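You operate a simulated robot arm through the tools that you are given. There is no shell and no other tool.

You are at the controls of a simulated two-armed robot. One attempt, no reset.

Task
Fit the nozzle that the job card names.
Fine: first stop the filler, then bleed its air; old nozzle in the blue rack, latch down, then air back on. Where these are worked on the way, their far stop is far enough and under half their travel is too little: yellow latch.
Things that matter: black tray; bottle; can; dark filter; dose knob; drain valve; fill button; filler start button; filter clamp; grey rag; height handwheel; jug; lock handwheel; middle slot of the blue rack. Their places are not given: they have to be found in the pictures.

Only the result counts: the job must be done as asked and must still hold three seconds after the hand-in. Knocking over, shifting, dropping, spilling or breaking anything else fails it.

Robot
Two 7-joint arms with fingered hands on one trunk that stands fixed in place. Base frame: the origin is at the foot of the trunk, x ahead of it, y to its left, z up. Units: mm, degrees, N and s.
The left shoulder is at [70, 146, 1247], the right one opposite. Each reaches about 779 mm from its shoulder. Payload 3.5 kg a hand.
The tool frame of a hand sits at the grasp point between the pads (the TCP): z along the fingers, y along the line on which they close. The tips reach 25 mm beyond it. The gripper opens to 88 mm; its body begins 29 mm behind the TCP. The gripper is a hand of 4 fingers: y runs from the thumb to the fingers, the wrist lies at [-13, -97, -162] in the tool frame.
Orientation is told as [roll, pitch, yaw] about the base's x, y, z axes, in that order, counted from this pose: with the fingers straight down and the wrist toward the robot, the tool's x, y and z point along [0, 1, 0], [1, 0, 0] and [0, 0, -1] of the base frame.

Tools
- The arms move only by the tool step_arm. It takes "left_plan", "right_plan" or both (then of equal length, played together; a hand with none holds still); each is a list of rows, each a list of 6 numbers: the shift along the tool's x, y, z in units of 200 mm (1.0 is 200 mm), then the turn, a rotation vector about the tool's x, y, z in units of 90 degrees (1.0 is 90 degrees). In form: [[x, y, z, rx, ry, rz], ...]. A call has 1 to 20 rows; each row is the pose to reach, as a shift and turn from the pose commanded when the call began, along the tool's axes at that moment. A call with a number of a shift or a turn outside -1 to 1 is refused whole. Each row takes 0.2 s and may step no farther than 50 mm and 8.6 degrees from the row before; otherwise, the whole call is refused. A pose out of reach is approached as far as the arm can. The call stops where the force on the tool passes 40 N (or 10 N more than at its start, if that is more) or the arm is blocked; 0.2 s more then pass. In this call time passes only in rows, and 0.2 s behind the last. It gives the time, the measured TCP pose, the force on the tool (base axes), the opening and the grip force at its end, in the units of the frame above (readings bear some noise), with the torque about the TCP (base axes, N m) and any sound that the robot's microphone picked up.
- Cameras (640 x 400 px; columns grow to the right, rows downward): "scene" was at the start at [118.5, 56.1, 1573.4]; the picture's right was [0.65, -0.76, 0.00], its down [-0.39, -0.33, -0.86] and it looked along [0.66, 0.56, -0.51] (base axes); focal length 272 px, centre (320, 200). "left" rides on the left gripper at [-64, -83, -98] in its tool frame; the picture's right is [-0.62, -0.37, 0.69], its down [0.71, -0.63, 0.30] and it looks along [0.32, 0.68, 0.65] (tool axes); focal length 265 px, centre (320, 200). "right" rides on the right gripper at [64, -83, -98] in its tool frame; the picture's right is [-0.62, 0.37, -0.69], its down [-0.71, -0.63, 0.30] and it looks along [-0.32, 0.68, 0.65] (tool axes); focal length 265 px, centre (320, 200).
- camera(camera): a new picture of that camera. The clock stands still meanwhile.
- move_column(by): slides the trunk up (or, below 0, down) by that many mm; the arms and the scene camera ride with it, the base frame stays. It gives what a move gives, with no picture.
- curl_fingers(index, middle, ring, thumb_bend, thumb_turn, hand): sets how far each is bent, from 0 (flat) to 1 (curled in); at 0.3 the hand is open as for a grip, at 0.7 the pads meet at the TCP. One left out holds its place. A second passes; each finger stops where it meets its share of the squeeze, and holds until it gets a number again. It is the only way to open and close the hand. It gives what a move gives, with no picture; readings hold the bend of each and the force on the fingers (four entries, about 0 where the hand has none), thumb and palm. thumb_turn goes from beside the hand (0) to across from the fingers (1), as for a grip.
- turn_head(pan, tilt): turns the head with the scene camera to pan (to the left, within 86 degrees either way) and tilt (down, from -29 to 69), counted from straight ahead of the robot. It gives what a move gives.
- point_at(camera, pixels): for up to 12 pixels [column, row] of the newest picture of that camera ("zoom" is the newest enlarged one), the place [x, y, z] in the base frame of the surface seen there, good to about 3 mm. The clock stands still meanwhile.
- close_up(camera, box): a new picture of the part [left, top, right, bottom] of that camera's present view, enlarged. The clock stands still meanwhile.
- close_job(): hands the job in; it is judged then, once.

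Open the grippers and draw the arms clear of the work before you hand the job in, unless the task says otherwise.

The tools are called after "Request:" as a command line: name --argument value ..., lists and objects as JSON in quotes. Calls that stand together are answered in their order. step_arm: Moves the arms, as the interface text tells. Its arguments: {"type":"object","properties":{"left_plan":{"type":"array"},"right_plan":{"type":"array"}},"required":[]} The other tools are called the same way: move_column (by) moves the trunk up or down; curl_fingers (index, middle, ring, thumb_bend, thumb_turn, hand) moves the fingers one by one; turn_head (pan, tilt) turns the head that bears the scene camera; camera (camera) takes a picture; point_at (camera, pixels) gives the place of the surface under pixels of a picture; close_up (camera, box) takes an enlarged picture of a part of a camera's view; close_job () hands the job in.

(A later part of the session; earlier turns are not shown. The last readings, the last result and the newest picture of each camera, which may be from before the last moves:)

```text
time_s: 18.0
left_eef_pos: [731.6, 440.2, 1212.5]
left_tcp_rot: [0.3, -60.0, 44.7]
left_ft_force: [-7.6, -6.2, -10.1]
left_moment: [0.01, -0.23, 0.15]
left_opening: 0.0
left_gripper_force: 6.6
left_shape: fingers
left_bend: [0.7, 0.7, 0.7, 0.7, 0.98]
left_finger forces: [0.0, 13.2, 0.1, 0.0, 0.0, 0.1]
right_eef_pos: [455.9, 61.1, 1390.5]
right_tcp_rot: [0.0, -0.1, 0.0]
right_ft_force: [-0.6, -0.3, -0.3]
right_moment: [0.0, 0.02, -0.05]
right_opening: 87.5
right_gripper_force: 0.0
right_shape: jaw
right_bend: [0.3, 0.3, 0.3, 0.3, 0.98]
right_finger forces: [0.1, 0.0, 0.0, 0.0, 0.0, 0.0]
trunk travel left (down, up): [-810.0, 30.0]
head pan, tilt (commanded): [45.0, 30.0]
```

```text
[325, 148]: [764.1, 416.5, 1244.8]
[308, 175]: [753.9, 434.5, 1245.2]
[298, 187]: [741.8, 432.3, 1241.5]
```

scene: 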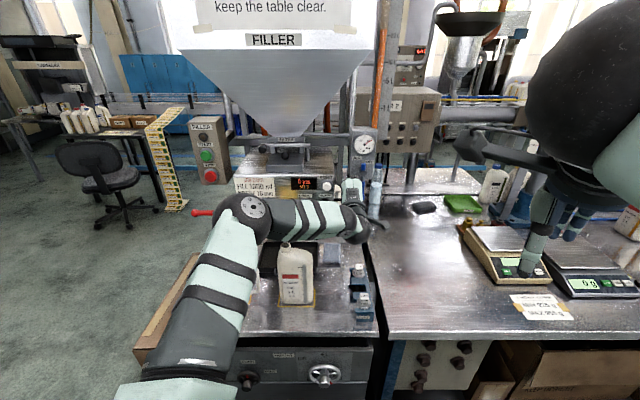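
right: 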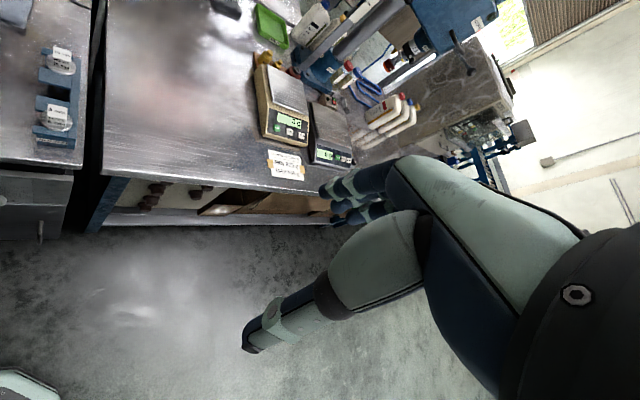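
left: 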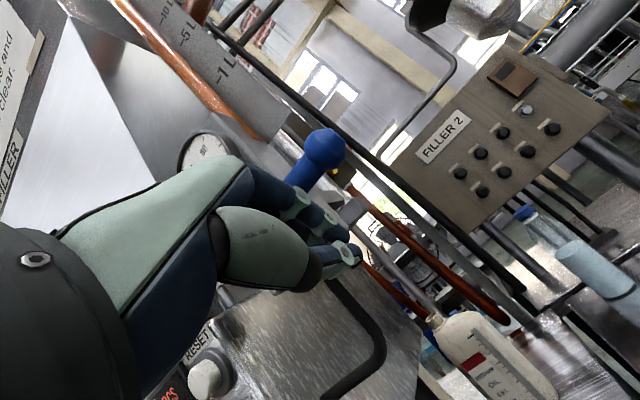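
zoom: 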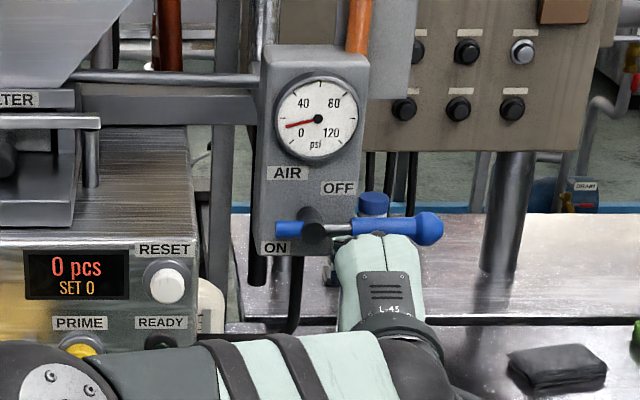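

The lever is horizontal at OFF and the gauge is falling toward 0. I drop the hand off the lever and back it out.

Request:
step_arm --left_plan '[[0, -0.065, 0.0375, 0, 0, 0], [0, -0.1275, -0.07, 0, 0, 0], [0, -0.215, -0.2225, 0, 0, 0], [0, -0.315, -0.3955, 0, 0, 0], [0, -0.415, -0.569, 0, 0, 0]]'

Request:
close_up --camera "scene" --box '[330, 115, 400, 215]'

Request:
camera --camera "left"

```text
time_s: 19.2
left_eef_pos: [631.9, 344.9, 1197.2]
left_tcp_rot: [0.7, -59.9, 44.5]
left_ft_force: [0.3, 0.2, 0.5]
left_moment: [-0.01, -0.02, -0.03]
left_opening: 0.0
left_gripper_force: 0.1
left_shape: fingers
left_bend: [0.7, 0.7, 0.7, 0.7, 0.98]
left_finger forces: [0.0, 0.0, 0.0, 0.1, 0.0, 0.0]
right_eef_pos: [456.3, 62.3, 1388.5]
right_tcp_rot: [-0.1, 0.0, 0.0]
right_ft_force: [-0.1, 0.6, 0.0]
right_moment: [0.01, -0.01, 0.0]
right_opening: 87.6
right_gripper_force: 0.2
right_shape: jaw
right_bend: [0.3, 0.3, 0.3, 0.3, 0.98]
right_finger forces: [0.1, 0.1, 0.0, 0.0, 0.0, 0.0]
trunk travel left (down, up): [-810.0, 30.0]
head pan, tilt (commanded): [45.0, 30.0]
```

```text
4.00 times, centred on (365, 165) of scene
```

zoom: 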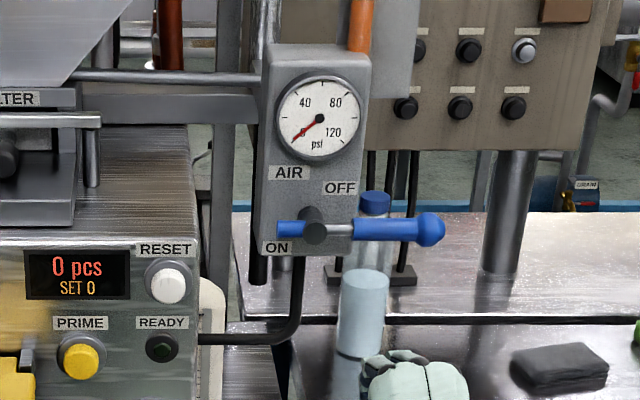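

```text
taken
```

left: 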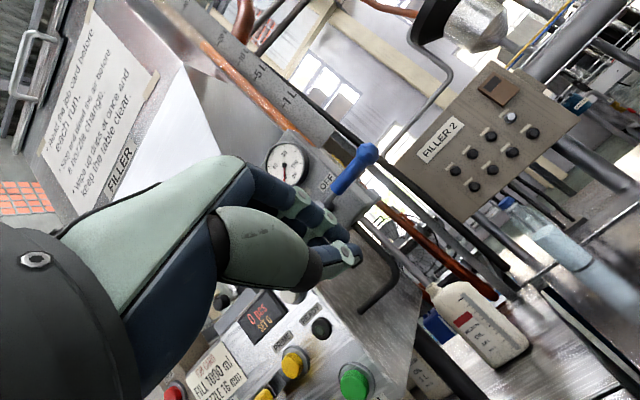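

Gauge reads 0 and READY is dark: air is bled. I look at the hand from the scene camera to learn the finger layout before lifting the latch.

Request:
close_up --camera "scene" --box '[330, 190, 430, 270]'

Request:
close_up --camera "scene" --box '[240, 160, 340, 260]'

```text
5.00 times, centred on (380, 230) of scene
```

zoom: 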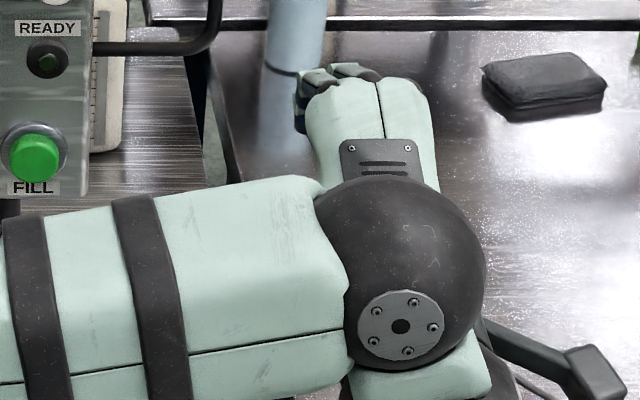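

```text
4.00 times, centred on (290, 210) of scene
```

zoom: 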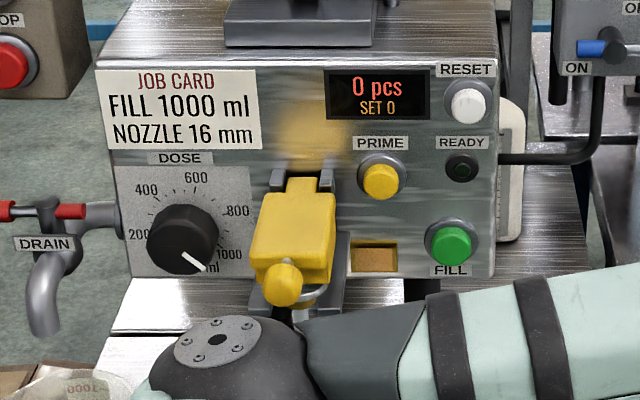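

I carry the hand back left in front of the panel toward the latch (pulled back to N≈640).

Request:
step_arm --left_plan '[[0.119, -0.016, -0.027, 0, 0, 0], [0.2375, -0.031, -0.054, 0, 0, 0], [0.356, -0.047, -0.081, 0, 0, 0], [0.475, -0.0625, -0.108, 0, 0, 0], [0.594, -0.078, -0.135, 0, 0, 0], [0.7125, -0.094, -0.161, 0, 0, 0], [0.831, -0.11, -0.188, 0, 0, 0], [0.95, -0.125, -0.215, 0, 0, 0]]'

Request:
step_arm --left_plan '[[0.085, -0.052, 0.03, 0, 0, 0], [0.17, -0.104, 0.06, 0, 0, 0], [0.255, -0.156, 0.09, 0, 0, 0], [0.34, -0.208, 0.12, 0, 0, 0]]'

Request:
camera --camera "left"

Request:
camera --camera "scene"

```text
time_s: 21.0
left_eef_pos: [460.1, 444.0, 1199.9]
left_tcp_rot: [-0.1, -60.0, 45.2]
left_ft_force: [-0.1, 0.1, 0.5]
left_moment: [-0.03, -0.03, -0.03]
left_opening: 0.2
left_gripper_force: 0.1
left_shape: fingers
left_bend: [0.7, 0.7, 0.7, 0.7, 0.98]
left_finger forces: [0.0, 0.0, 0.0, 0.0, 0.0, 0.0]
right_eef_pos: [453.8, 61.3, 1390.4]
right_tcp_rot: [-0.1, -0.1, 0.1]
right_ft_force: [0.1, 0.9, 0.6]
right_moment: [-0.03, 0.01, -0.03]
right_opening: 87.4
right_gripper_force: 0.1
right_shape: jaw
right_bend: [0.3, 0.3, 0.3, 0.3, 0.98]
right_finger forces: [0.0, 0.0, 0.1, 0.1, 0.1, 0.0]
trunk travel left (down, up): [-810.0, 30.0]
head pan, tilt (commanded): [45.0, 30.0]
```

```text
time_s: 22.0
left_eef_pos: [413.7, 491.6, 1152.2]
left_tcp_rot: [-0.2, -59.9, 45.2]
left_ft_force: [-0.1, 0.4, 0.5]
left_moment: [0.02, 0.0, 0.03]
left_opening: 0.0
left_gripper_force: 0.1
left_shape: fingers
left_bend: [0.7, 0.7, 0.7, 0.7, 0.98]
left_finger forces: [0.0, 0.1, 0.0, 0.0, 0.0, 0.0]
right_eef_pos: [454.1, 61.1, 1389.8]
right_tcp_rot: [0.0, 0.0, -0.1]
right_ft_force: [0.0, 0.1, -0.1]
right_moment: [0.06, 0.02, -0.03]
right_opening: 87.5
right_gripper_force: 0.0
right_shape: jaw
right_bend: [0.3, 0.3, 0.3, 0.3, 0.98]
right_finger forces: [0.0, 0.1, 0.0, 0.0, 0.0, 0.0]
trunk travel left (down, up): [-810.0, 30.0]
head pan, tilt (commanded): [45.0, 30.0]
```

```text
taken
```

left: 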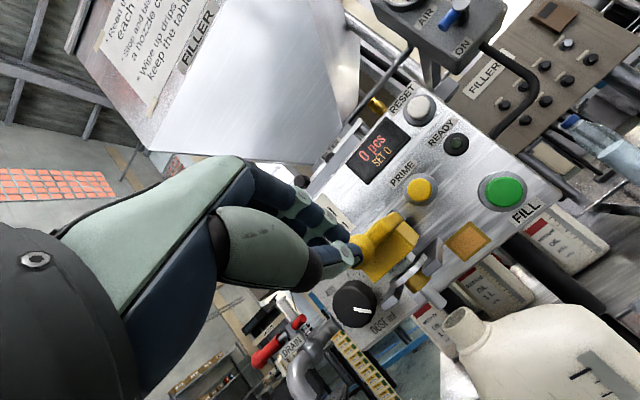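

```text
taken
```

scene: 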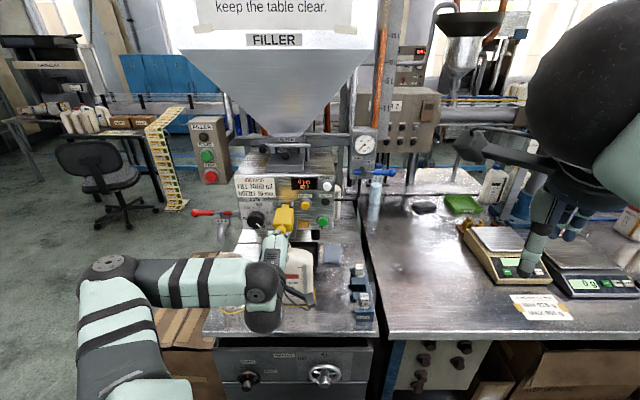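

The latch is at (380,245) in the left view. I zoom in there to see the knob, the nozzle and the guides from the side.

Request:
close_up --camera "left" --box '[310, 190, 490, 330]'

Request:
point_at --camera "left" --pixels '[[360, 243], [372, 240], [385, 228], [410, 235], [395, 262], [375, 275], [410, 262], [415, 283], [395, 300], [432, 300], [405, 290], [418, 250]]'

```text
2.86 times, centred on (400, 260) of left
```

zoom: 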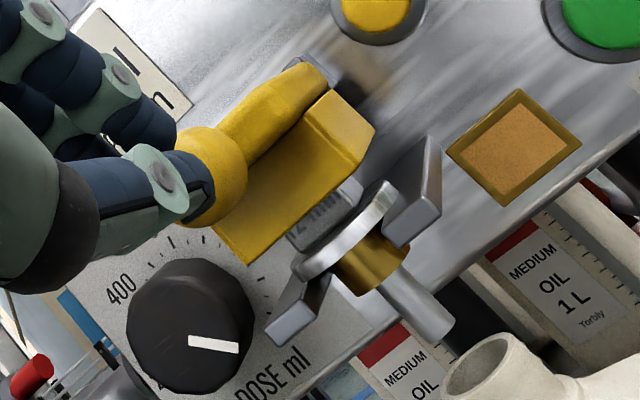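

```text
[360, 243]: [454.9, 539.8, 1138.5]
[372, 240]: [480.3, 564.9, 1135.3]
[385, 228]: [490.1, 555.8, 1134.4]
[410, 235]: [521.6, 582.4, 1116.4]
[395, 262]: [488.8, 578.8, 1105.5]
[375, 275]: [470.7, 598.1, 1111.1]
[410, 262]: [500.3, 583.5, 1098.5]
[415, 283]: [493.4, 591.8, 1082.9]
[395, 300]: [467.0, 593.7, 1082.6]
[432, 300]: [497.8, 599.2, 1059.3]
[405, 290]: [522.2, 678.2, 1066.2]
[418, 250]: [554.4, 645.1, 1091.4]
```

The view shows the old nozzle (12 mm label) with its flange on two guide prongs and the yellow latch clamped over it; the ball knob centre is about (N 713, U −70, z 1137). I lower the hand and slide the fingertips in beneath the knob.

Request:
step_arm --left_plan '[[0.012, -0.106, 0.061, 0, 0, 0], [0.025, -0.212, 0.1225, 0, 0, 0], [0.025, -0.17, 0.1975, 0, 0, 0], [0.025, -0.126, 0.2725, 0, 0, 0], [0.025, -0.082, 0.3475, 0, 0, 0]]'

Request:
camera --camera "left"

Request:
camera --camera "scene"

```text
time_s: 23.2
left_eef_pos: [446.8, 529.3, 1103.7]
left_tcp_rot: [-0.1, -60.2, 45.1]
left_ft_force: [-2.2, -2.9, -1.0]
left_moment: [0.03, -0.09, 0.02]
left_opening: 0.2
left_gripper_force: 1.7
left_shape: fingers
left_bend: [0.7, 0.7, 0.7, 0.7, 0.98]
left_finger forces: [0.1, 4.1, 0.0, 0.0, 0.1, 0.0]
right_eef_pos: [454.5, 58.7, 1389.8]
right_tcp_rot: [0.0, 0.0, 0.1]
right_ft_force: [0.2, -1.2, 0.5]
right_moment: [-0.04, -0.01, -0.04]
right_opening: 87.5
right_gripper_force: 0.2
right_shape: jaw
right_bend: [0.3, 0.3, 0.3, 0.3, 0.98]
right_finger forces: [0.0, 0.0, 0.0, 0.0, 0.1, 0.1]
trunk travel left (down, up): [-810.0, 30.0]
head pan, tilt (commanded): [45.0, 30.0]
```

```text
taken
```

left: 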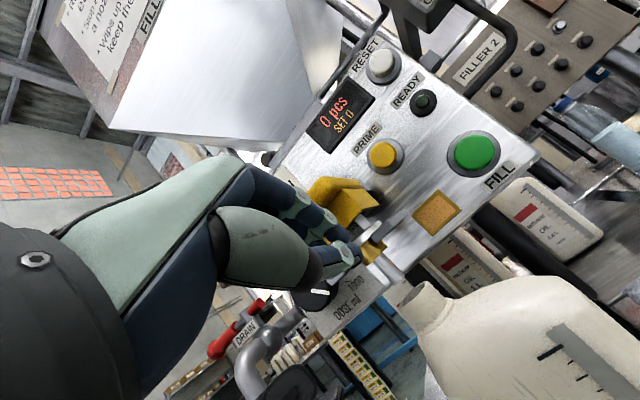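

```text
taken
```

scene: 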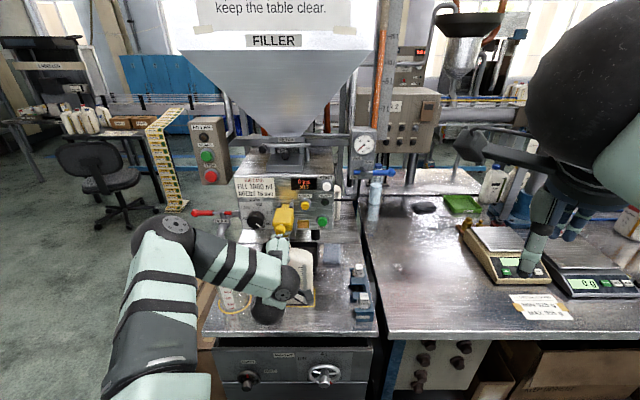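

The middle finger's knuckle touches the knob front, so a fist in this attitude would push rather than lift. I back off and roll the hand 90° about its pointing axis so it closes sideways, which also suits gripping the nozzle later.

Request:
step_arm --left_plan '[[0, -0.05, -0.0866, 0, 0, 0], [0, -0.1, -0.173, 0, 0, 0], [0, -0.15, -0.26, 0, 0, 0], [0, -0.1, -0.289, 0, 0, 0], [0, -0.02, -0.335, 0, 0, 0.05], [0, -0.02, -0.335, 0, 0, 0.14], [0, -0.02, -0.335, 0, 0, 0.23], [0, -0.02, -0.335, 0, 0, 0.32], [0, -0.02, -0.335, 0, 0, 0.41], [0, -0.02, -0.335, 0, 0, 0.5]]'

Request:
camera --camera "scene"

```text
time_s: 25.4
left_eef_pos: [405.3, 487.9, 1132.1]
left_tcp_rot: [50.8, -37.6, -18.5]
left_ft_force: [-0.3, -0.9, 0.0]
left_moment: [-0.02, 0.01, -0.01]
left_opening: 0.0
left_gripper_force: 0.0
left_shape: fingers
left_bend: [0.7, 0.7, 0.7, 0.7, 0.98]
left_finger forces: [0.0, 0.0, 0.0, 0.0, 0.0, 0.1]
right_eef_pos: [455.3, 60.3, 1389.9]
right_tcp_rot: [0.2, 0.1, -0.1]
right_ft_force: [0.0, -0.7, 0.3]
right_moment: [-0.01, 0.01, -0.01]
right_opening: 87.5
right_gripper_force: 0.0
right_shape: jaw
right_bend: [0.3, 0.3, 0.3, 0.3, 0.98]
right_finger forces: [0.0, 0.1, 0.1, 0.0, 0.0, 0.0]
trunk travel left (down, up): [-810.0, 30.0]
head pan, tilt (commanded): [45.0, 30.0]
```

```text
taken
```

scene: 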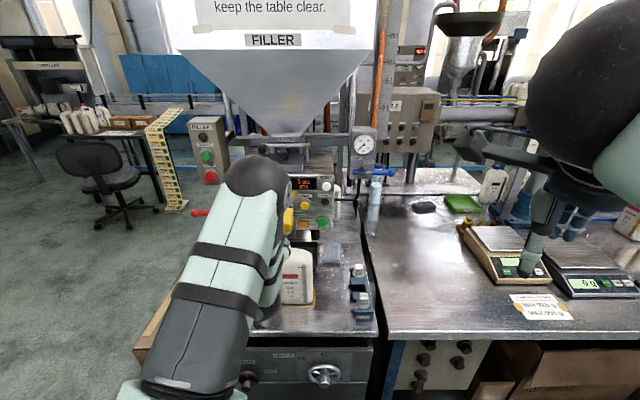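

45° of roll reached without trouble. I add the other 45°.

Request:
step_arm --left_plan '[[0, 0, 0, 0, 0, 0.09], [0, 0, 0, 0, 0, 0.18], [0, 0, 0, 0, 0, 0.27], [0, 0, 0, 0, 0, 0.36], [0, 0, 0, 0, 0, 0.45], [0, 0, 0, 0, 0, 0.5]]'

Request:
camera --camera "scene"

Request:
camera --camera "left"

```text
time_s: 26.8
left_eef_pos: [419.0, 466.4, 1119.0]
left_tcp_rot: [60.1, -1.9, -43.9]
left_ft_force: [-0.1, 0.6, 0.1]
left_moment: [0.0, -0.01, 0.01]
left_opening: 0.1
left_gripper_force: 0.1
left_shape: fingers
left_bend: [0.7, 0.7, 0.7, 0.7, 0.98]
left_finger forces: [0.0, 0.0, 0.0, 0.2, 0.1, 0.0]
left hand out of reach, approached as far as the arm can: row 5, 6
right_eef_pos: [455.0, 59.6, 1388.9]
right_tcp_rot: [0.0, -0.1, 0.1]
right_ft_force: [0.5, -0.5, -0.2]
right_moment: [0.03, -0.01, 0.02]
right_opening: 87.6
right_gripper_force: 0.2
right_shape: jaw
right_bend: [0.3, 0.3, 0.3, 0.3, 0.98]
right_finger forces: [0.0, 0.0, 0.1, 0.1, 0.0, 0.0]
trunk travel left (down, up): [-810.0, 30.0]
head pan, tilt (commanded): [45.0, 30.0]
```

```text
taken
```

scene: 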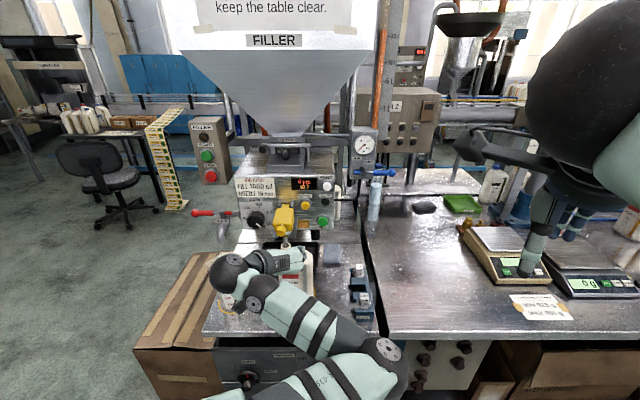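

```text
taken
```

left: 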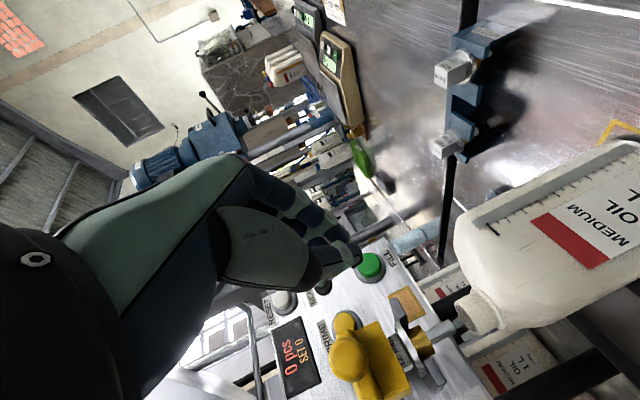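

The orientation is nearly reached, but the arm swung its elbow to another side. I check where the elbow is with respect to the table before doing anything else.

Request:
point_at --camera "scene" --pixels '[[385, 350], [310, 325], [255, 280], [235, 270], [290, 258], [300, 390], [345, 375]]'

```text
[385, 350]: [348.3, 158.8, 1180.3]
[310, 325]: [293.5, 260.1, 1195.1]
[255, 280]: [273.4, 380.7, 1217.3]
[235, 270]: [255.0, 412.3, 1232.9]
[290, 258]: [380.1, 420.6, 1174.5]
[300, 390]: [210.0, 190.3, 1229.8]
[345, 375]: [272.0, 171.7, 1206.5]
```

The elbow is now on the right and well above the table (z≈1180), so this attitude is usable. I move the idle right arm 150 mm away to the right for clearance, bring the left hand toward the latch, then open it.

Request:
step_arm --left_plan '[[0.037, -0.015, 0.02, 0, 0, 0], [0.075, -0.03, 0.04, 0, 0, 0], [0.112, -0.044, 0.06, 0, 0, 0], [0.149, -0.058, 0.078, 0, 0, 0], [0.149, -0.058, 0.078, 0, 0, 0]]' --right_plan '[[-0.15, 0, 0, 0, 0, 0], [-0.3, 0, 0, 0, 0, 0], [-0.45, 0, 0, 0, 0, 0], [-0.6, 0, 0, 0, 0, 0], [-0.75, 0, 0, 0, 0, 0]]'

Request:
curl_fingers --hand "left" --index 0.3 --middle 0.3 --ring 0.3 --thumb_bend 0.3

Request:
camera --camera "left"

Request:
camera --camera "scene"

```text
time_s: 28.0
left_eef_pos: [431.3, 491.5, 1137.6]
left_tcp_rot: [60.0, 0.1, -44.9]
left_ft_force: [0.1, 0.2, 0.0]
left_moment: [-0.01, -0.02, 0.02]
left_opening: 0.0
left_gripper_force: 0.1
left_shape: fingers
left_bend: [0.7, 0.7, 0.7, 0.7, 0.98]
left_finger forces: [0.0, 0.0, 0.1, 0.0, 0.0, 0.1]
right_eef_pos: [454.6, -93.2, 1387.0]
right_tcp_rot: [0.1, 0.0, 0.1]
right_ft_force: [-1.0, -0.3, -0.5]
right_moment: [0.04, -0.03, -0.01]
right_opening: 87.3
right_gripper_force: 0.1
right_shape: jaw
right_bend: [0.3, 0.3, 0.3, 0.3, 0.98]
right_finger forces: [0.0, 0.0, 0.0, 0.0, 0.0, 0.0]
trunk travel left (down, up): [-810.0, 30.0]
head pan, tilt (commanded): [45.0, 30.0]
```

```text
time_s: 29.0
left_eef_pos: [431.8, 495.1, 1136.5]
left_tcp_rot: [60.1, 0.1, -44.9]
left_ft_force: [0.9, -0.9, -0.1]
left_moment: [0.01, 0.03, 0.0]
left_opening: 84.5
left_gripper_force: 0.0
left_shape: fingers
left_bend: [0.3, 0.3, 0.3, 0.3, 0.98]
left_finger forces: [0.0, 0.1, 0.0, 0.0, 0.0, 0.0]
right_eef_pos: [454.3, -89.5, 1388.1]
right_tcp_rot: [0.0, 0.0, 0.1]
right_ft_force: [0.3, 0.3, 1.0]
right_moment: [0.05, -0.02, 0.03]
right_opening: 87.4
right_gripper_force: 0.1
right_shape: jaw
right_bend: [0.3, 0.3, 0.3, 0.3, 0.98]
right_finger forces: [0.0, 0.1, 0.1, 0.0, 0.0, 0.0]
trunk travel left (down, up): [-810.0, 30.0]
head pan, tilt (commanded): [45.0, 30.0]
```

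```text
taken
```

left: 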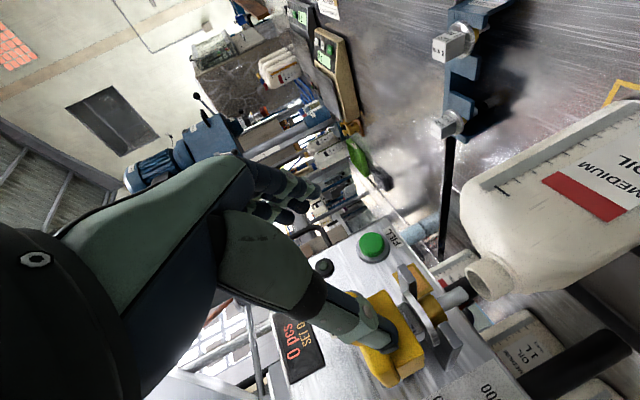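

```text
taken
```

scene: 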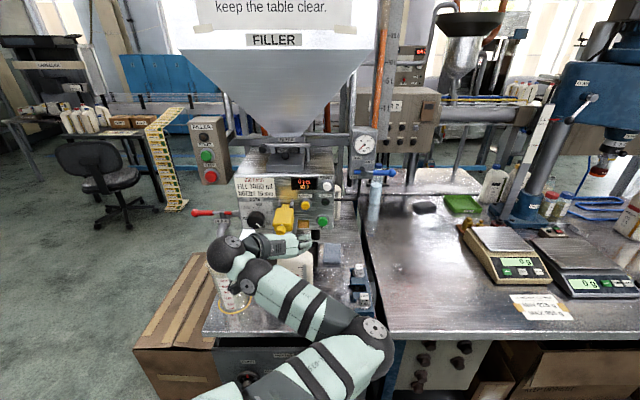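

Measured pose is N≈655, U≈−45, z≈1137 with the exact attitude wanted. I shift left 25 mm and go forward 50 mm so the ball knob ends up between thumb and fingers.

Request:
step_arm --left_plan '[[0, -0.063, 0, 0, 0, 0], [0, -0.126, 0, 0, 0, 0], [0.032, -0.126, 0.055, 0, 0, 0], [0.064, -0.126, 0.11, 0, 0, 0], [0.096, -0.126, 0.165, 0, 0, 0], [0.1285, -0.126, 0.219, 0, 0, 0]]'

Request:
camera --camera "left"

Request:
close_up --camera "scene" --box '[220, 180, 340, 280]'

```text
time_s: 30.4
left_eef_pos: [448.8, 548.6, 1136.2]
left_tcp_rot: [59.9, 0.0, -44.9]
left_ft_force: [0.0, -0.9, -0.8]
left_moment: [0.01, -0.01, -0.02]
left_opening: 84.5
left_gripper_force: 0.1
left_shape: fingers
left_bend: [0.3, 0.3, 0.3, 0.3, 0.98]
left_finger forces: [0.1, 0.0, 0.0, 0.1, 0.0, 0.1]
left hand out of reach, approached as far as the arm can: row 2
right_eef_pos: [454.4, -88.6, 1388.2]
right_tcp_rot: [0.0, 0.0, 0.1]
right_ft_force: [-0.3, -0.4, 0.3]
right_moment: [0.0, 0.02, -0.02]
right_opening: 87.6
right_gripper_force: 0.1
right_shape: jaw
right_bend: [0.3, 0.3, 0.3, 0.3, 0.98]
right_finger forces: [0.0, 0.0, 0.0, 0.0, 0.0, 0.1]
trunk travel left (down, up): [-810.0, 30.0]
head pan, tilt (commanded): [45.0, 30.0]
```

```text
taken
```

left: 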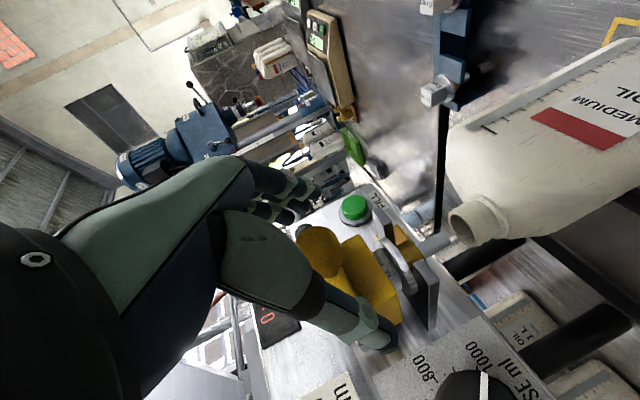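

```text
4.00 times, centred on (280, 230) of scene
```

zoom: 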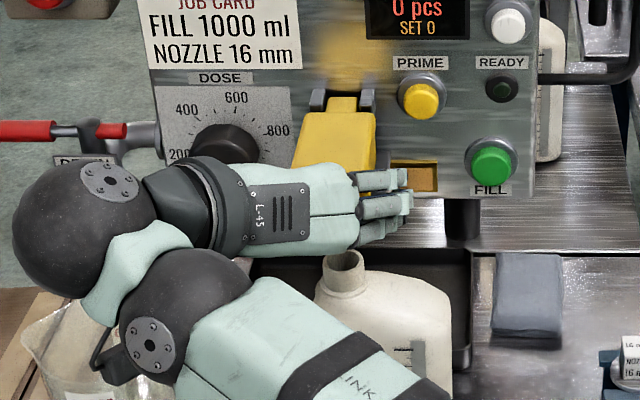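

The ball knob (322,250) sits right at the grasp point. I close index and thumb on it.

Request:
curl_fingers --hand "left" --index 0.7 --thumb_bend 0.7

Request:
camera --camera "left"

Request:
close_up --camera "scene" --box '[220, 180, 340, 280]'

```text
time_s: 31.4
left_eef_pos: [449.2, 548.8, 1137.7]
left_tcp_rot: [59.9, -0.1, -44.8]
left_ft_force: [-1.3, 0.9, -0.9]
left_moment: [0.01, 0.01, -0.02]
left_opening: 3.2
left_gripper_force: 1.9
left_shape: fingers
left_bend: [0.68, 0.3, 0.3, 0.68, 0.97]
left_finger forces: [1.7, 0.1, 0.0, 0.1, 2.1, 0.1]
right_eef_pos: [454.4, -89.2, 1386.8]
right_tcp_rot: [0.0, 0.0, 0.1]
right_ft_force: [-0.5, 0.3, -0.1]
right_moment: [0.02, 0.01, 0.01]
right_opening: 87.6
right_gripper_force: 0.1
right_shape: jaw
right_bend: [0.3, 0.3, 0.3, 0.3, 0.98]
right_finger forces: [0.0, 0.0, 0.0, 0.1, 0.0, 0.0]
trunk travel left (down, up): [-810.0, 30.0]
head pan, tilt (commanded): [45.0, 30.0]
```

```text
taken
```

left: 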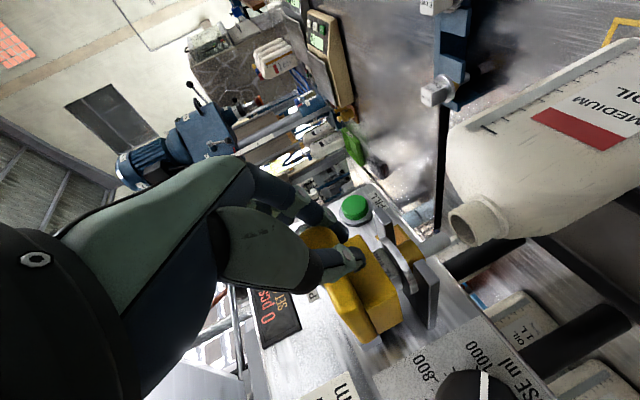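

```text
4.00 times, centred on (280, 230) of scene
```

zoom: 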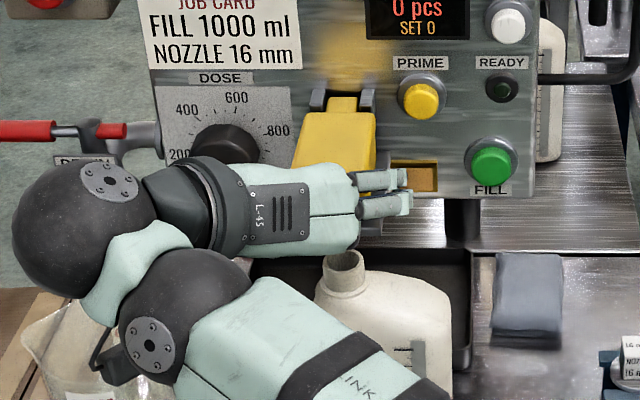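

The index and thumb met just beneath the ball, which is a good lifting position. I raise the hand along the latch's arc (hinge near N 838, radius ≈125) up to about 50°.

Request:
step_arm --left_plan '[[0.0485, 0, -0.025, 0, 0, 0], [0.0985, 0, -0.046, 0, 0, 0], [0.151, 0, -0.0625, 0, 0, 0], [0.204, 0, -0.0745, 0, 0, 0], [0.258, 0, -0.0815, 0, 0, 0], [0.3125, 0, -0.084, 0, 0, 0], [0.367, 0, -0.0815, 0, 0, 0], [0.4205, 0, -0.0745, 0, 0, 0], [0.4745, 0, -0.0625, 0, 0, 0], [0.5265, 0, -0.046, 0, 0, 0]]'

Request:
camera --camera "left"

Request:
camera --camera "scene"

```text
time_s: 33.6
left_eef_pos: [481.4, 579.3, 1231.1]
left_tcp_rot: [60.0, 0.0, -45.0]
left_ft_force: [0.1, -0.4, 0.2]
left_moment: [0.03, 0.0, 0.04]
left_opening: 0.0
left_gripper_force: 0.5
left_shape: fingers
left_bend: [0.7, 0.3, 0.3, 0.69, 0.97]
left_finger forces: [0.0, 0.0, 0.0, 0.0, 0.8, 0.0]
right_eef_pos: [454.6, -89.3, 1387.4]
right_tcp_rot: [-0.1, 0.0, 0.1]
right_ft_force: [1.1, -0.9, 0.0]
right_moment: [-0.01, -0.02, 0.0]
right_opening: 87.7
right_gripper_force: 0.1
right_shape: jaw
right_bend: [0.3, 0.3, 0.3, 0.3, 0.98]
right_finger forces: [0.0, 0.0, 0.0, 0.1, 0.1, 0.1]
trunk travel left (down, up): [-810.0, 30.0]
head pan, tilt (commanded): [45.0, 30.0]
```

```text
taken
```

left: 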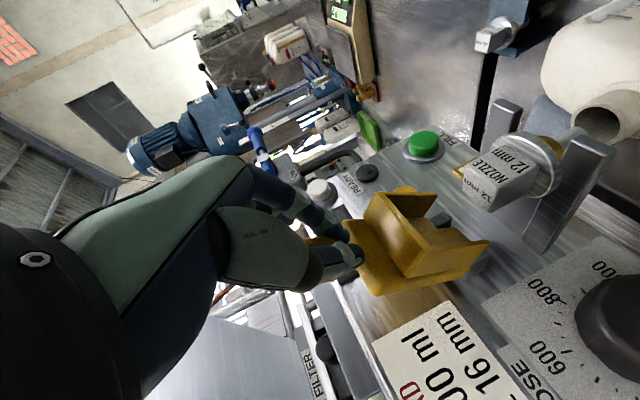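

```text
taken
```

scene: 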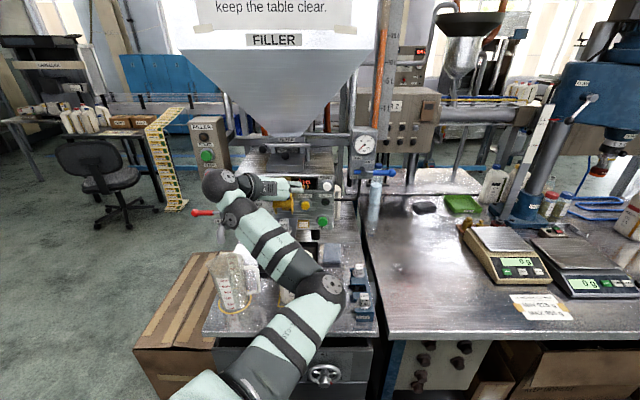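

The latch has swung up and the old nozzle (12 mm) is exposed; forces are near zero. I continue along the arc toward the far stop.

Request:
step_arm --left_plan '[[0.05, 0, 0.0205, 0, 0, 0], [0.0985, 0, 0.046, 0, 0, 0], [0.1445, 0, 0.0755, 0, 0, 0], [0.1875, 0, 0.108, 0, 0, 0], [0.228, 0, 0.1455, 0, 0, 0], [0.2645, 0, 0.185, 0, 0, 0]]'

Request:
camera --camera "left"

Request:
close_up --camera "scene" --box '[220, 130, 360, 260]'

```text
time_s: 35.0
left_eef_pos: [521.7, 621.7, 1259.7]
left_tcp_rot: [59.9, 0.0, -45.0]
left_ft_force: [0.3, -0.4, -0.8]
left_moment: [0.01, 0.02, 0.01]
left_opening: 0.0
left_gripper_force: 0.0
left_shape: fingers
left_bend: [0.7, 0.3, 0.3, 0.7, 0.97]
left_finger forces: [0.1, 0.0, 0.0, 0.0, 0.0, 0.1]
right_eef_pos: [455.1, -88.6, 1387.6]
right_tcp_rot: [0.0, 0.0, 0.1]
right_ft_force: [-0.3, 0.1, 0.4]
right_moment: [-0.02, 0.0, 0.02]
right_opening: 87.3
right_gripper_force: 0.0
right_shape: jaw
right_bend: [0.3, 0.3, 0.3, 0.3, 0.98]
right_finger forces: [0.0, 0.0, 0.0, 0.0, 0.0, 0.0]
trunk travel left (down, up): [-810.0, 30.0]
head pan, tilt (commanded): [45.0, 30.0]
```

```text
taken
```

left: 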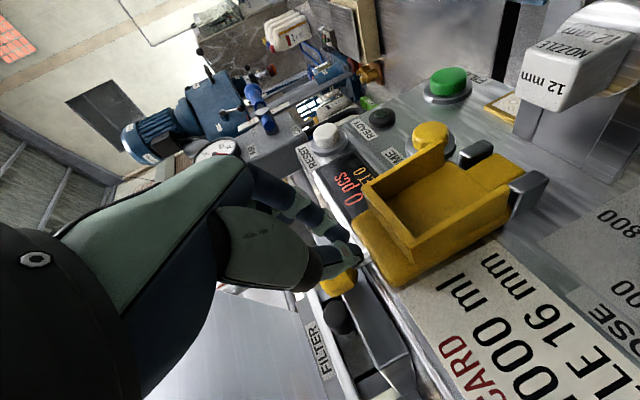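

```text
3.08 times, centred on (290, 195) of scene
```

zoom: 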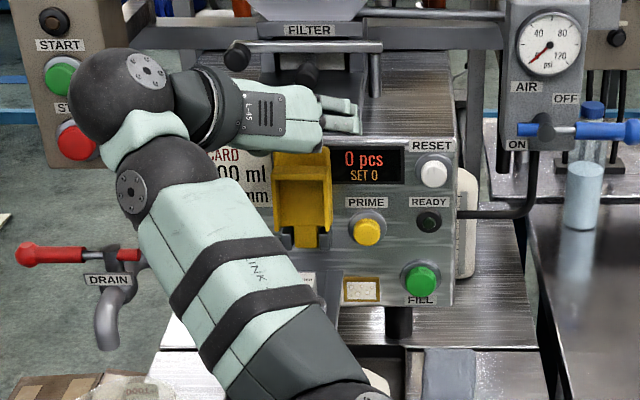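

The latch stands upright against the panel with no force on the hand. I back the hand straight out and see whether it stays.

Request:
step_arm --left_plan '[[-0.06, 0, -0.104, 0, 0, 0], [-0.12, 0, -0.208, 0, 0, 0], [-0.18, 0, -0.312, 0, 0, 0], [-0.24, 0, -0.416, 0, 0, 0], [-0.3, 0, -0.52, 0, 0, 0]]'

Request:
camera --camera "left"

Request:
camera --camera "scene"

```text
time_s: 36.2
left_eef_pos: [461.4, 551.7, 1257.3]
left_tcp_rot: [59.9, -0.1, -44.8]
left_ft_force: [-0.6, 0.1, 0.0]
left_moment: [0.0, -0.02, 0.03]
left_opening: 0.3
left_gripper_force: 0.0
left_shape: fingers
left_bend: [0.7, 0.3, 0.3, 0.7, 0.97]
left_finger forces: [0.1, 0.0, 0.0, 0.0, 0.0, 0.0]
left hand out of reach, approached as far as the arm can: row 4, 5
right_eef_pos: [454.2, -88.8, 1386.7]
right_tcp_rot: [0.0, -0.1, 0.1]
right_ft_force: [-0.3, 0.0, -1.0]
right_moment: [-0.02, 0.0, 0.03]
right_opening: 87.7
right_gripper_force: 0.1
right_shape: jaw
right_bend: [0.3, 0.3, 0.3, 0.3, 0.98]
right_finger forces: [0.1, 0.0, 0.1, 0.0, 0.1, 0.0]
trunk travel left (down, up): [-810.0, 30.0]
head pan, tilt (commanded): [45.0, 30.0]
```

```text
taken
```

left: 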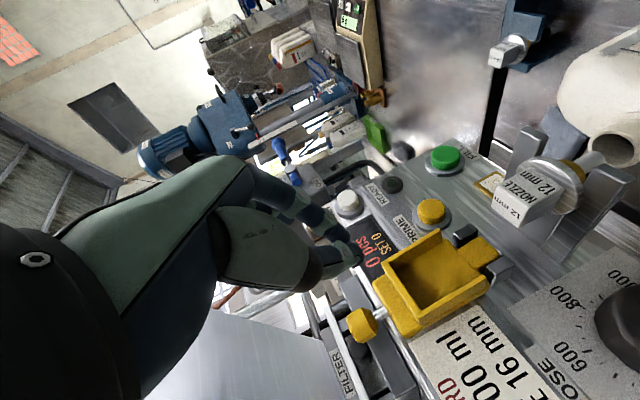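

```text
taken
```

scene: 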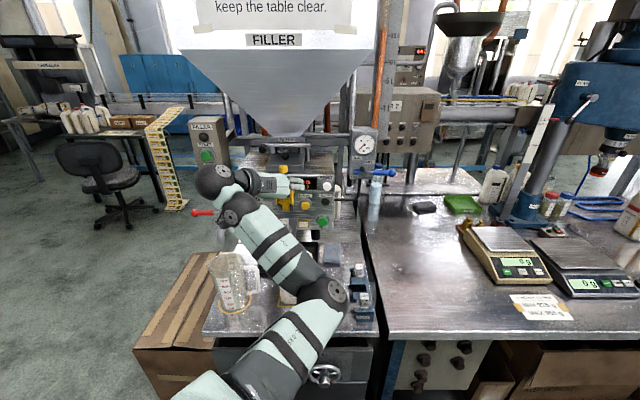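

The latch holds itself up. Now I zoom on the exposed 12 mm nozzle and measure its head, flange and the prongs.

Request:
close_up --camera "left" --box '[470, 110, 640, 260]'

Request:
point_at --camera "zoom" --pixels '[[130, 200], [75, 215], [160, 245], [215, 165], [165, 150], [200, 250], [270, 240], [300, 250], [230, 90], [330, 340], [345, 195], [270, 150]]'

```text
2.67 times, centred on (555, 185) of left
```

zoom: 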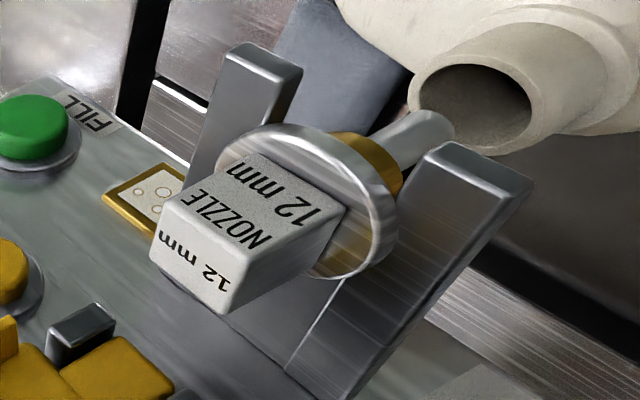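

```text
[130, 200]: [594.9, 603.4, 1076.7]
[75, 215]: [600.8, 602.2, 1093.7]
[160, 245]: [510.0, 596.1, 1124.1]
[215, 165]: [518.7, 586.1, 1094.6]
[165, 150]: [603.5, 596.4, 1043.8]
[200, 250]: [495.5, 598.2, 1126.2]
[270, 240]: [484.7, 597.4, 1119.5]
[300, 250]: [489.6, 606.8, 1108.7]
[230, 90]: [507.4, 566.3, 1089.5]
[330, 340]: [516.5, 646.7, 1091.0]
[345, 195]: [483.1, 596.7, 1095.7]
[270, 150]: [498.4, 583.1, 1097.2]
```

I take more points on the cube's faces to fix its centre and width.

Request:
point_at --camera "zoom" --pixels '[[175, 210], [240, 250], [200, 205], [255, 235], [245, 165], [320, 205], [270, 200], [160, 255], [220, 300], [195, 255], [290, 270], [260, 285]]'

Request:
point_at --camera "zoom" --pixels '[[225, 140], [385, 230], [300, 140], [380, 180], [270, 60], [250, 100], [480, 170], [440, 200], [380, 290], [420, 140], [470, 80], [300, 370]]'

```text
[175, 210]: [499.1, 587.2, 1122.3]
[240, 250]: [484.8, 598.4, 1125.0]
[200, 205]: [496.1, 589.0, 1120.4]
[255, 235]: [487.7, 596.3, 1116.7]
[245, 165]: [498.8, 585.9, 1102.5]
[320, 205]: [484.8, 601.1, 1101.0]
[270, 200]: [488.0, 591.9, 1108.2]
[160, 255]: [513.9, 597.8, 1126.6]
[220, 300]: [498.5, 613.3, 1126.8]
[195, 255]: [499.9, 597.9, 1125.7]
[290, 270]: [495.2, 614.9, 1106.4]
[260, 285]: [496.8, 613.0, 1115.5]
```

```text
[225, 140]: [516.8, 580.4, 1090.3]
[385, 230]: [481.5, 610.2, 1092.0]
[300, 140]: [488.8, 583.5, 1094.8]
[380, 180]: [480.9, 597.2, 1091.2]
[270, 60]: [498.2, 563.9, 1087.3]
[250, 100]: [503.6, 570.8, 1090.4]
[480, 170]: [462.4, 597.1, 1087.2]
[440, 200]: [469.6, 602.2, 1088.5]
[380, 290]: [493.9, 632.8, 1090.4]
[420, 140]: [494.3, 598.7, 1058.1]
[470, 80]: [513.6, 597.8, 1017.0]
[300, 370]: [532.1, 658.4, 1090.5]
```

Cube: about 23 mm wide, centre ≈ (N 779, U −71), z 1098–1125, flange resting on prongs at z≈1090. I measure the open middle/ring fingers in the scene view to know how they will sit around the cube.

Request:
close_up --camera "scene" --box '[225, 155, 325, 220]'

Request:
point_at --camera "zoom" --pixels '[[440, 180], [400, 200], [420, 170], [380, 180], [480, 170], [480, 190], [440, 210], [300, 180], [300, 230], [500, 185], [360, 190], [340, 220]]'

```text
6.15 times, centred on (275, 188) of scene
```

zoom: 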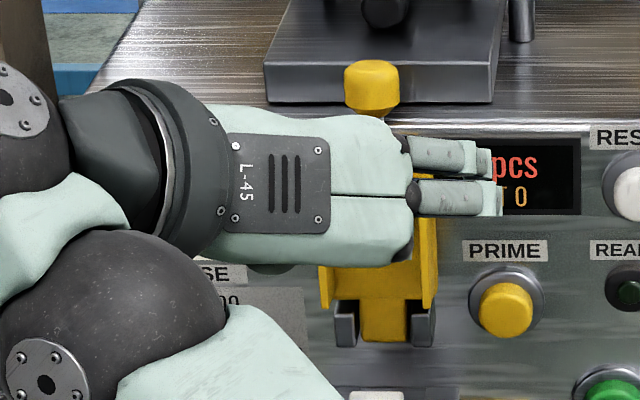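

```text
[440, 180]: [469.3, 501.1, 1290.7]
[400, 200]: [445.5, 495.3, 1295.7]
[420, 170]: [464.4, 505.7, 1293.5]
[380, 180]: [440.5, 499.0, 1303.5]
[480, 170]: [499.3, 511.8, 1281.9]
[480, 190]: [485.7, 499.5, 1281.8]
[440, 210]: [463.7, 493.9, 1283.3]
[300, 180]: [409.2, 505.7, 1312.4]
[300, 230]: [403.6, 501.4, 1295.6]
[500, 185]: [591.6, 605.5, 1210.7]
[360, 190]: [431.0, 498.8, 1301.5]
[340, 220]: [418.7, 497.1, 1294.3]
```

The hand's fingers span tool x≈−18…+28, so I'll grip the cube with thumb and index/middle at a 45° downward tilt. I open the hand, then tilt and descend to a standoff in front of and above the nozzle.

Request:
curl_fingers --hand "left" --index 0.3 --thumb_bend 0.3

Request:
step_arm --left_plan '[[0.01, -0.01, 0.03, 0, -0.03, 0], [0.0, -0.02, 0.06, 0, -0.06, 0], [-0.05, -0.035, 0.1, 0, -0.09, 0], [-0.11, -0.035, 0.14, 0, -0.12, 0], [-0.17, -0.035, 0.18, 0, -0.15, 0], [-0.23, -0.035, 0.22, 0, -0.1667, 0], [-0.287, -0.035, 0.274, 0, -0.1667, 0]]'

Request:
camera --camera "left"

Request:
camera --camera "scene"

```text
time_s: 37.2
left_eef_pos: [461.6, 551.2, 1256.7]
left_tcp_rot: [60.0, -0.1, -45.0]
left_ft_force: [0.3, -0.3, -0.4]
left_moment: [0.0, -0.03, -0.03]
left_opening: 84.3
left_gripper_force: 0.1
left_shape: fingers
left_bend: [0.3, 0.3, 0.3, 0.3, 0.97]
left_finger forces: [0.1, 0.0, 0.0, 0.0, 0.0, 0.0]
right_eef_pos: [454.8, -90.3, 1387.3]
right_tcp_rot: [0.0, 0.1, 0.1]
right_ft_force: [0.5, -0.3, -0.3]
right_moment: [0.0, -0.01, -0.01]
right_opening: 87.4
right_gripper_force: 0.1
right_shape: jaw
right_bend: [0.3, 0.3, 0.3, 0.3, 0.98]
right_finger forces: [0.0, 0.0, 0.0, 0.0, 0.0, 0.0]
trunk travel left (down, up): [-810.0, 30.0]
head pan, tilt (commanded): [45.0, 30.0]
```

```text
time_s: 38.8
left_eef_pos: [470.7, 571.7, 1179.5]
left_tcp_rot: [45.0, -0.1, -44.9]
left_ft_force: [0.3, 0.1, 0.0]
left_moment: [-0.02, 0.0, 0.0]
left_opening: 84.5
left_gripper_force: 0.0
left_shape: fingers
left_bend: [0.3, 0.3, 0.3, 0.3, 0.97]
left_finger forces: [0.0, 0.0, 0.1, 0.0, 0.1, 0.1]
left hand out of reach, approached as far as the arm can: row 2, 3, 4, 5, 6
right_eef_pos: [453.0, -89.5, 1387.2]
right_tcp_rot: [0.0, 0.0, 0.0]
right_ft_force: [0.1, -1.1, -0.3]
right_moment: [0.0, 0.01, 0.02]
right_opening: 87.4
right_gripper_force: 0.1
right_shape: jaw
right_bend: [0.3, 0.3, 0.3, 0.3, 0.98]
right_finger forces: [0.1, 0.0, 0.0, 0.1, 0.0, 0.0]
trunk travel left (down, up): [-810.0, 30.0]
head pan, tilt (commanded): [45.0, 30.0]
```

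```text
taken
```

left: 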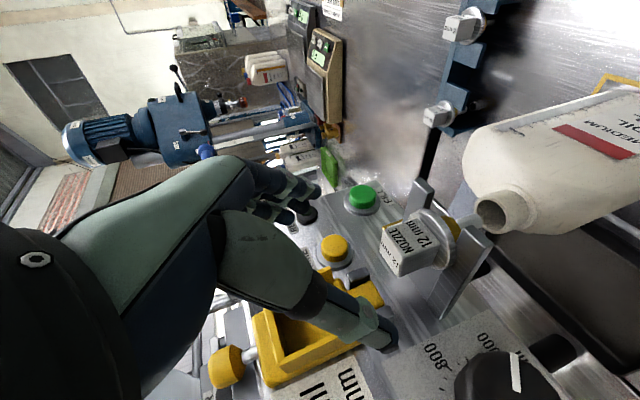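

```text
taken
```

scene: 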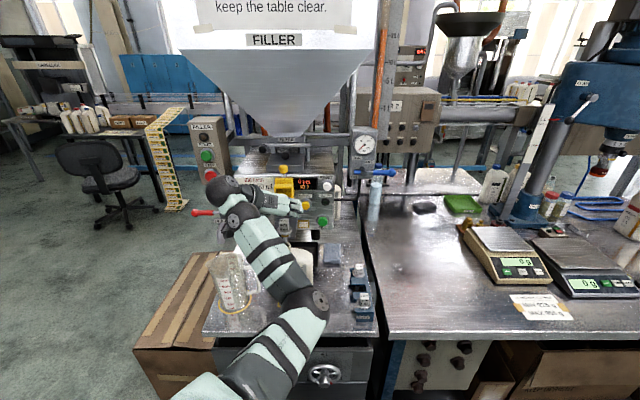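

The cube projects at (410,245), matching my computed centre. I advance along the finger axis so the open hand straddles the cube.

Request:
step_arm --left_plan '[[-0.0075, 0, 0.0765, 0, 0, 0], [-0.015, 0, 0.153, 0, 0, 0], [-0.0225, 0, 0.23, 0, 0, 0], [-0.03, 0, 0.306, 0, 0, 0]]'

Request:
camera --camera "left"

Request:
close_up --camera "scene" --box '[220, 160, 340, 270]'

```text
time_s: 39.8
left_eef_pos: [498.9, 600.0, 1132.7]
left_tcp_rot: [45.0, 0.0, -44.9]
left_ft_force: [-0.3, 0.8, 0.1]
left_moment: [-0.02, -0.03, -0.01]
left_opening: 84.3
left_gripper_force: 0.1
left_shape: fingers
left_bend: [0.3, 0.3, 0.3, 0.3, 0.97]
left_finger forces: [0.0, 0.0, 0.1, 0.0, 0.0, 0.1]
right_eef_pos: [454.6, -88.7, 1387.3]
right_tcp_rot: [0.1, -0.1, 0.2]
right_ft_force: [0.2, 0.4, 0.6]
right_moment: [0.01, -0.01, -0.02]
right_opening: 87.5
right_gripper_force: 0.1
right_shape: jaw
right_bend: [0.3, 0.3, 0.3, 0.3, 0.98]
right_finger forces: [0.0, 0.0, 0.0, 0.1, 0.1, 0.0]
trunk travel left (down, up): [-810.0, 30.0]
head pan, tilt (commanded): [45.0, 30.0]
```

```text
taken
```

left: 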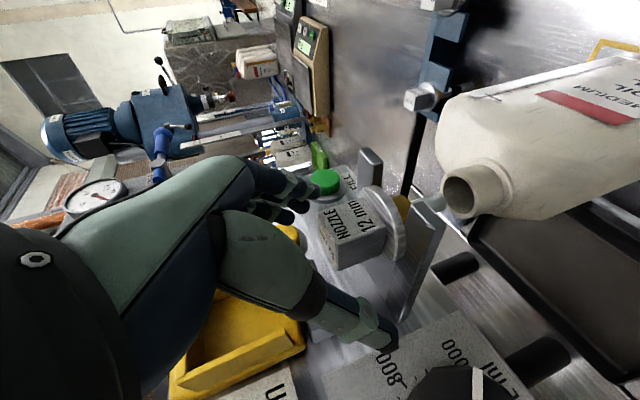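

```text
3.64 times, centred on (280, 215) of scene
```

zoom: 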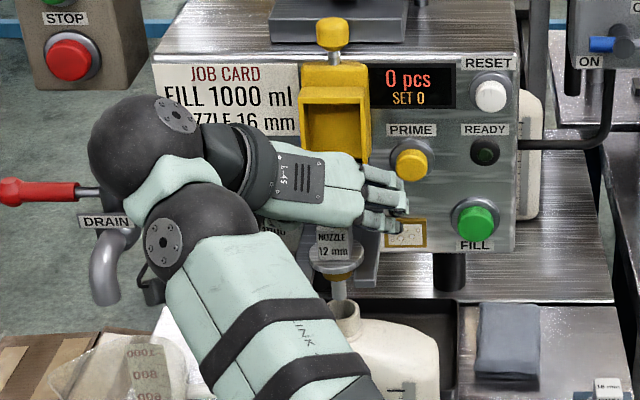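

The cube projects at (355,230), as computed, between thumb and index. I drop 3 mm and close index, middle and thumb on it.

Request:
step_arm --left_plan '[[-0.0106, 0, 0.0106, 0, 0, 0]]'

Request:
curl_fingers --hand "left" --index 0.7 --middle 0.7 --thumb_bend 0.7

Request:
camera --camera "left"

Request:
close_up --camera "scene" --box '[220, 160, 340, 270]'

```text
time_s: 40.2
left_eef_pos: [497.1, 598.8, 1128.2]
left_tcp_rot: [45.0, 0.0, -44.8]
left_ft_force: [1.0, -0.8, -0.1]
left_moment: [0.02, -0.02, -0.03]
left_opening: 84.5
left_gripper_force: 0.1
left_shape: fingers
left_bend: [0.3, 0.3, 0.3, 0.3, 0.97]
left_finger forces: [0.1, 0.1, 0.0, 0.1, 0.0, 0.1]
right_eef_pos: [453.8, -89.6, 1387.0]
right_tcp_rot: [0.0, -0.1, 0.1]
right_ft_force: [0.2, -0.1, -0.6]
right_moment: [-0.03, 0.01, 0.0]
right_opening: 87.7
right_gripper_force: 0.0
right_shape: jaw
right_bend: [0.3, 0.3, 0.3, 0.3, 0.98]
right_finger forces: [0.1, 0.0, 0.1, 0.1, 0.0, 0.0]
trunk travel left (down, up): [-810.0, 30.0]
head pan, tilt (commanded): [45.0, 30.0]
```

```text
time_s: 41.2
left_eef_pos: [498.2, 597.8, 1130.3]
left_tcp_rot: [45.0, 0.0, -45.0]
left_ft_force: [1.6, 0.2, -0.6]
left_moment: [0.03, 0.0, 0.02]
left_opening: 19.1
left_gripper_force: 7.8
left_shape: fingers
left_bend: [0.61, 0.67, 0.3, 0.61, 0.97]
left_finger forces: [5.2, 2.3, 0.0, 0.1, 7.4, 0.0]
right_eef_pos: [455.3, -89.3, 1389.2]
right_tcp_rot: [0.0, 0.0, 0.1]
right_ft_force: [0.3, 0.1, -0.5]
right_moment: [-0.01, 0.0, -0.02]
right_opening: 87.4
right_gripper_force: 0.1
right_shape: jaw
right_bend: [0.3, 0.3, 0.3, 0.3, 0.98]
right_finger forces: [0.0, 0.0, 0.0, 0.1, 0.0, 0.1]
trunk travel left (down, up): [-810.0, 30.0]
head pan, tilt (commanded): [45.0, 30.0]
```

```text
taken
```

left: 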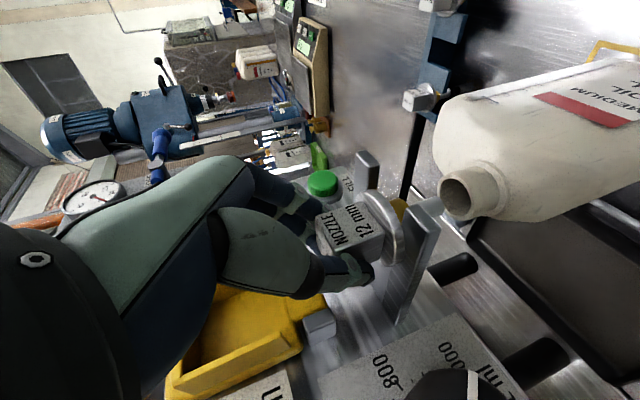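

```text
3.64 times, centred on (280, 215) of scene
```

zoom: 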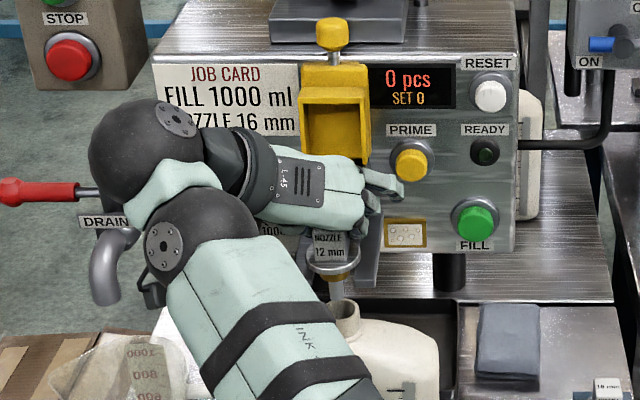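

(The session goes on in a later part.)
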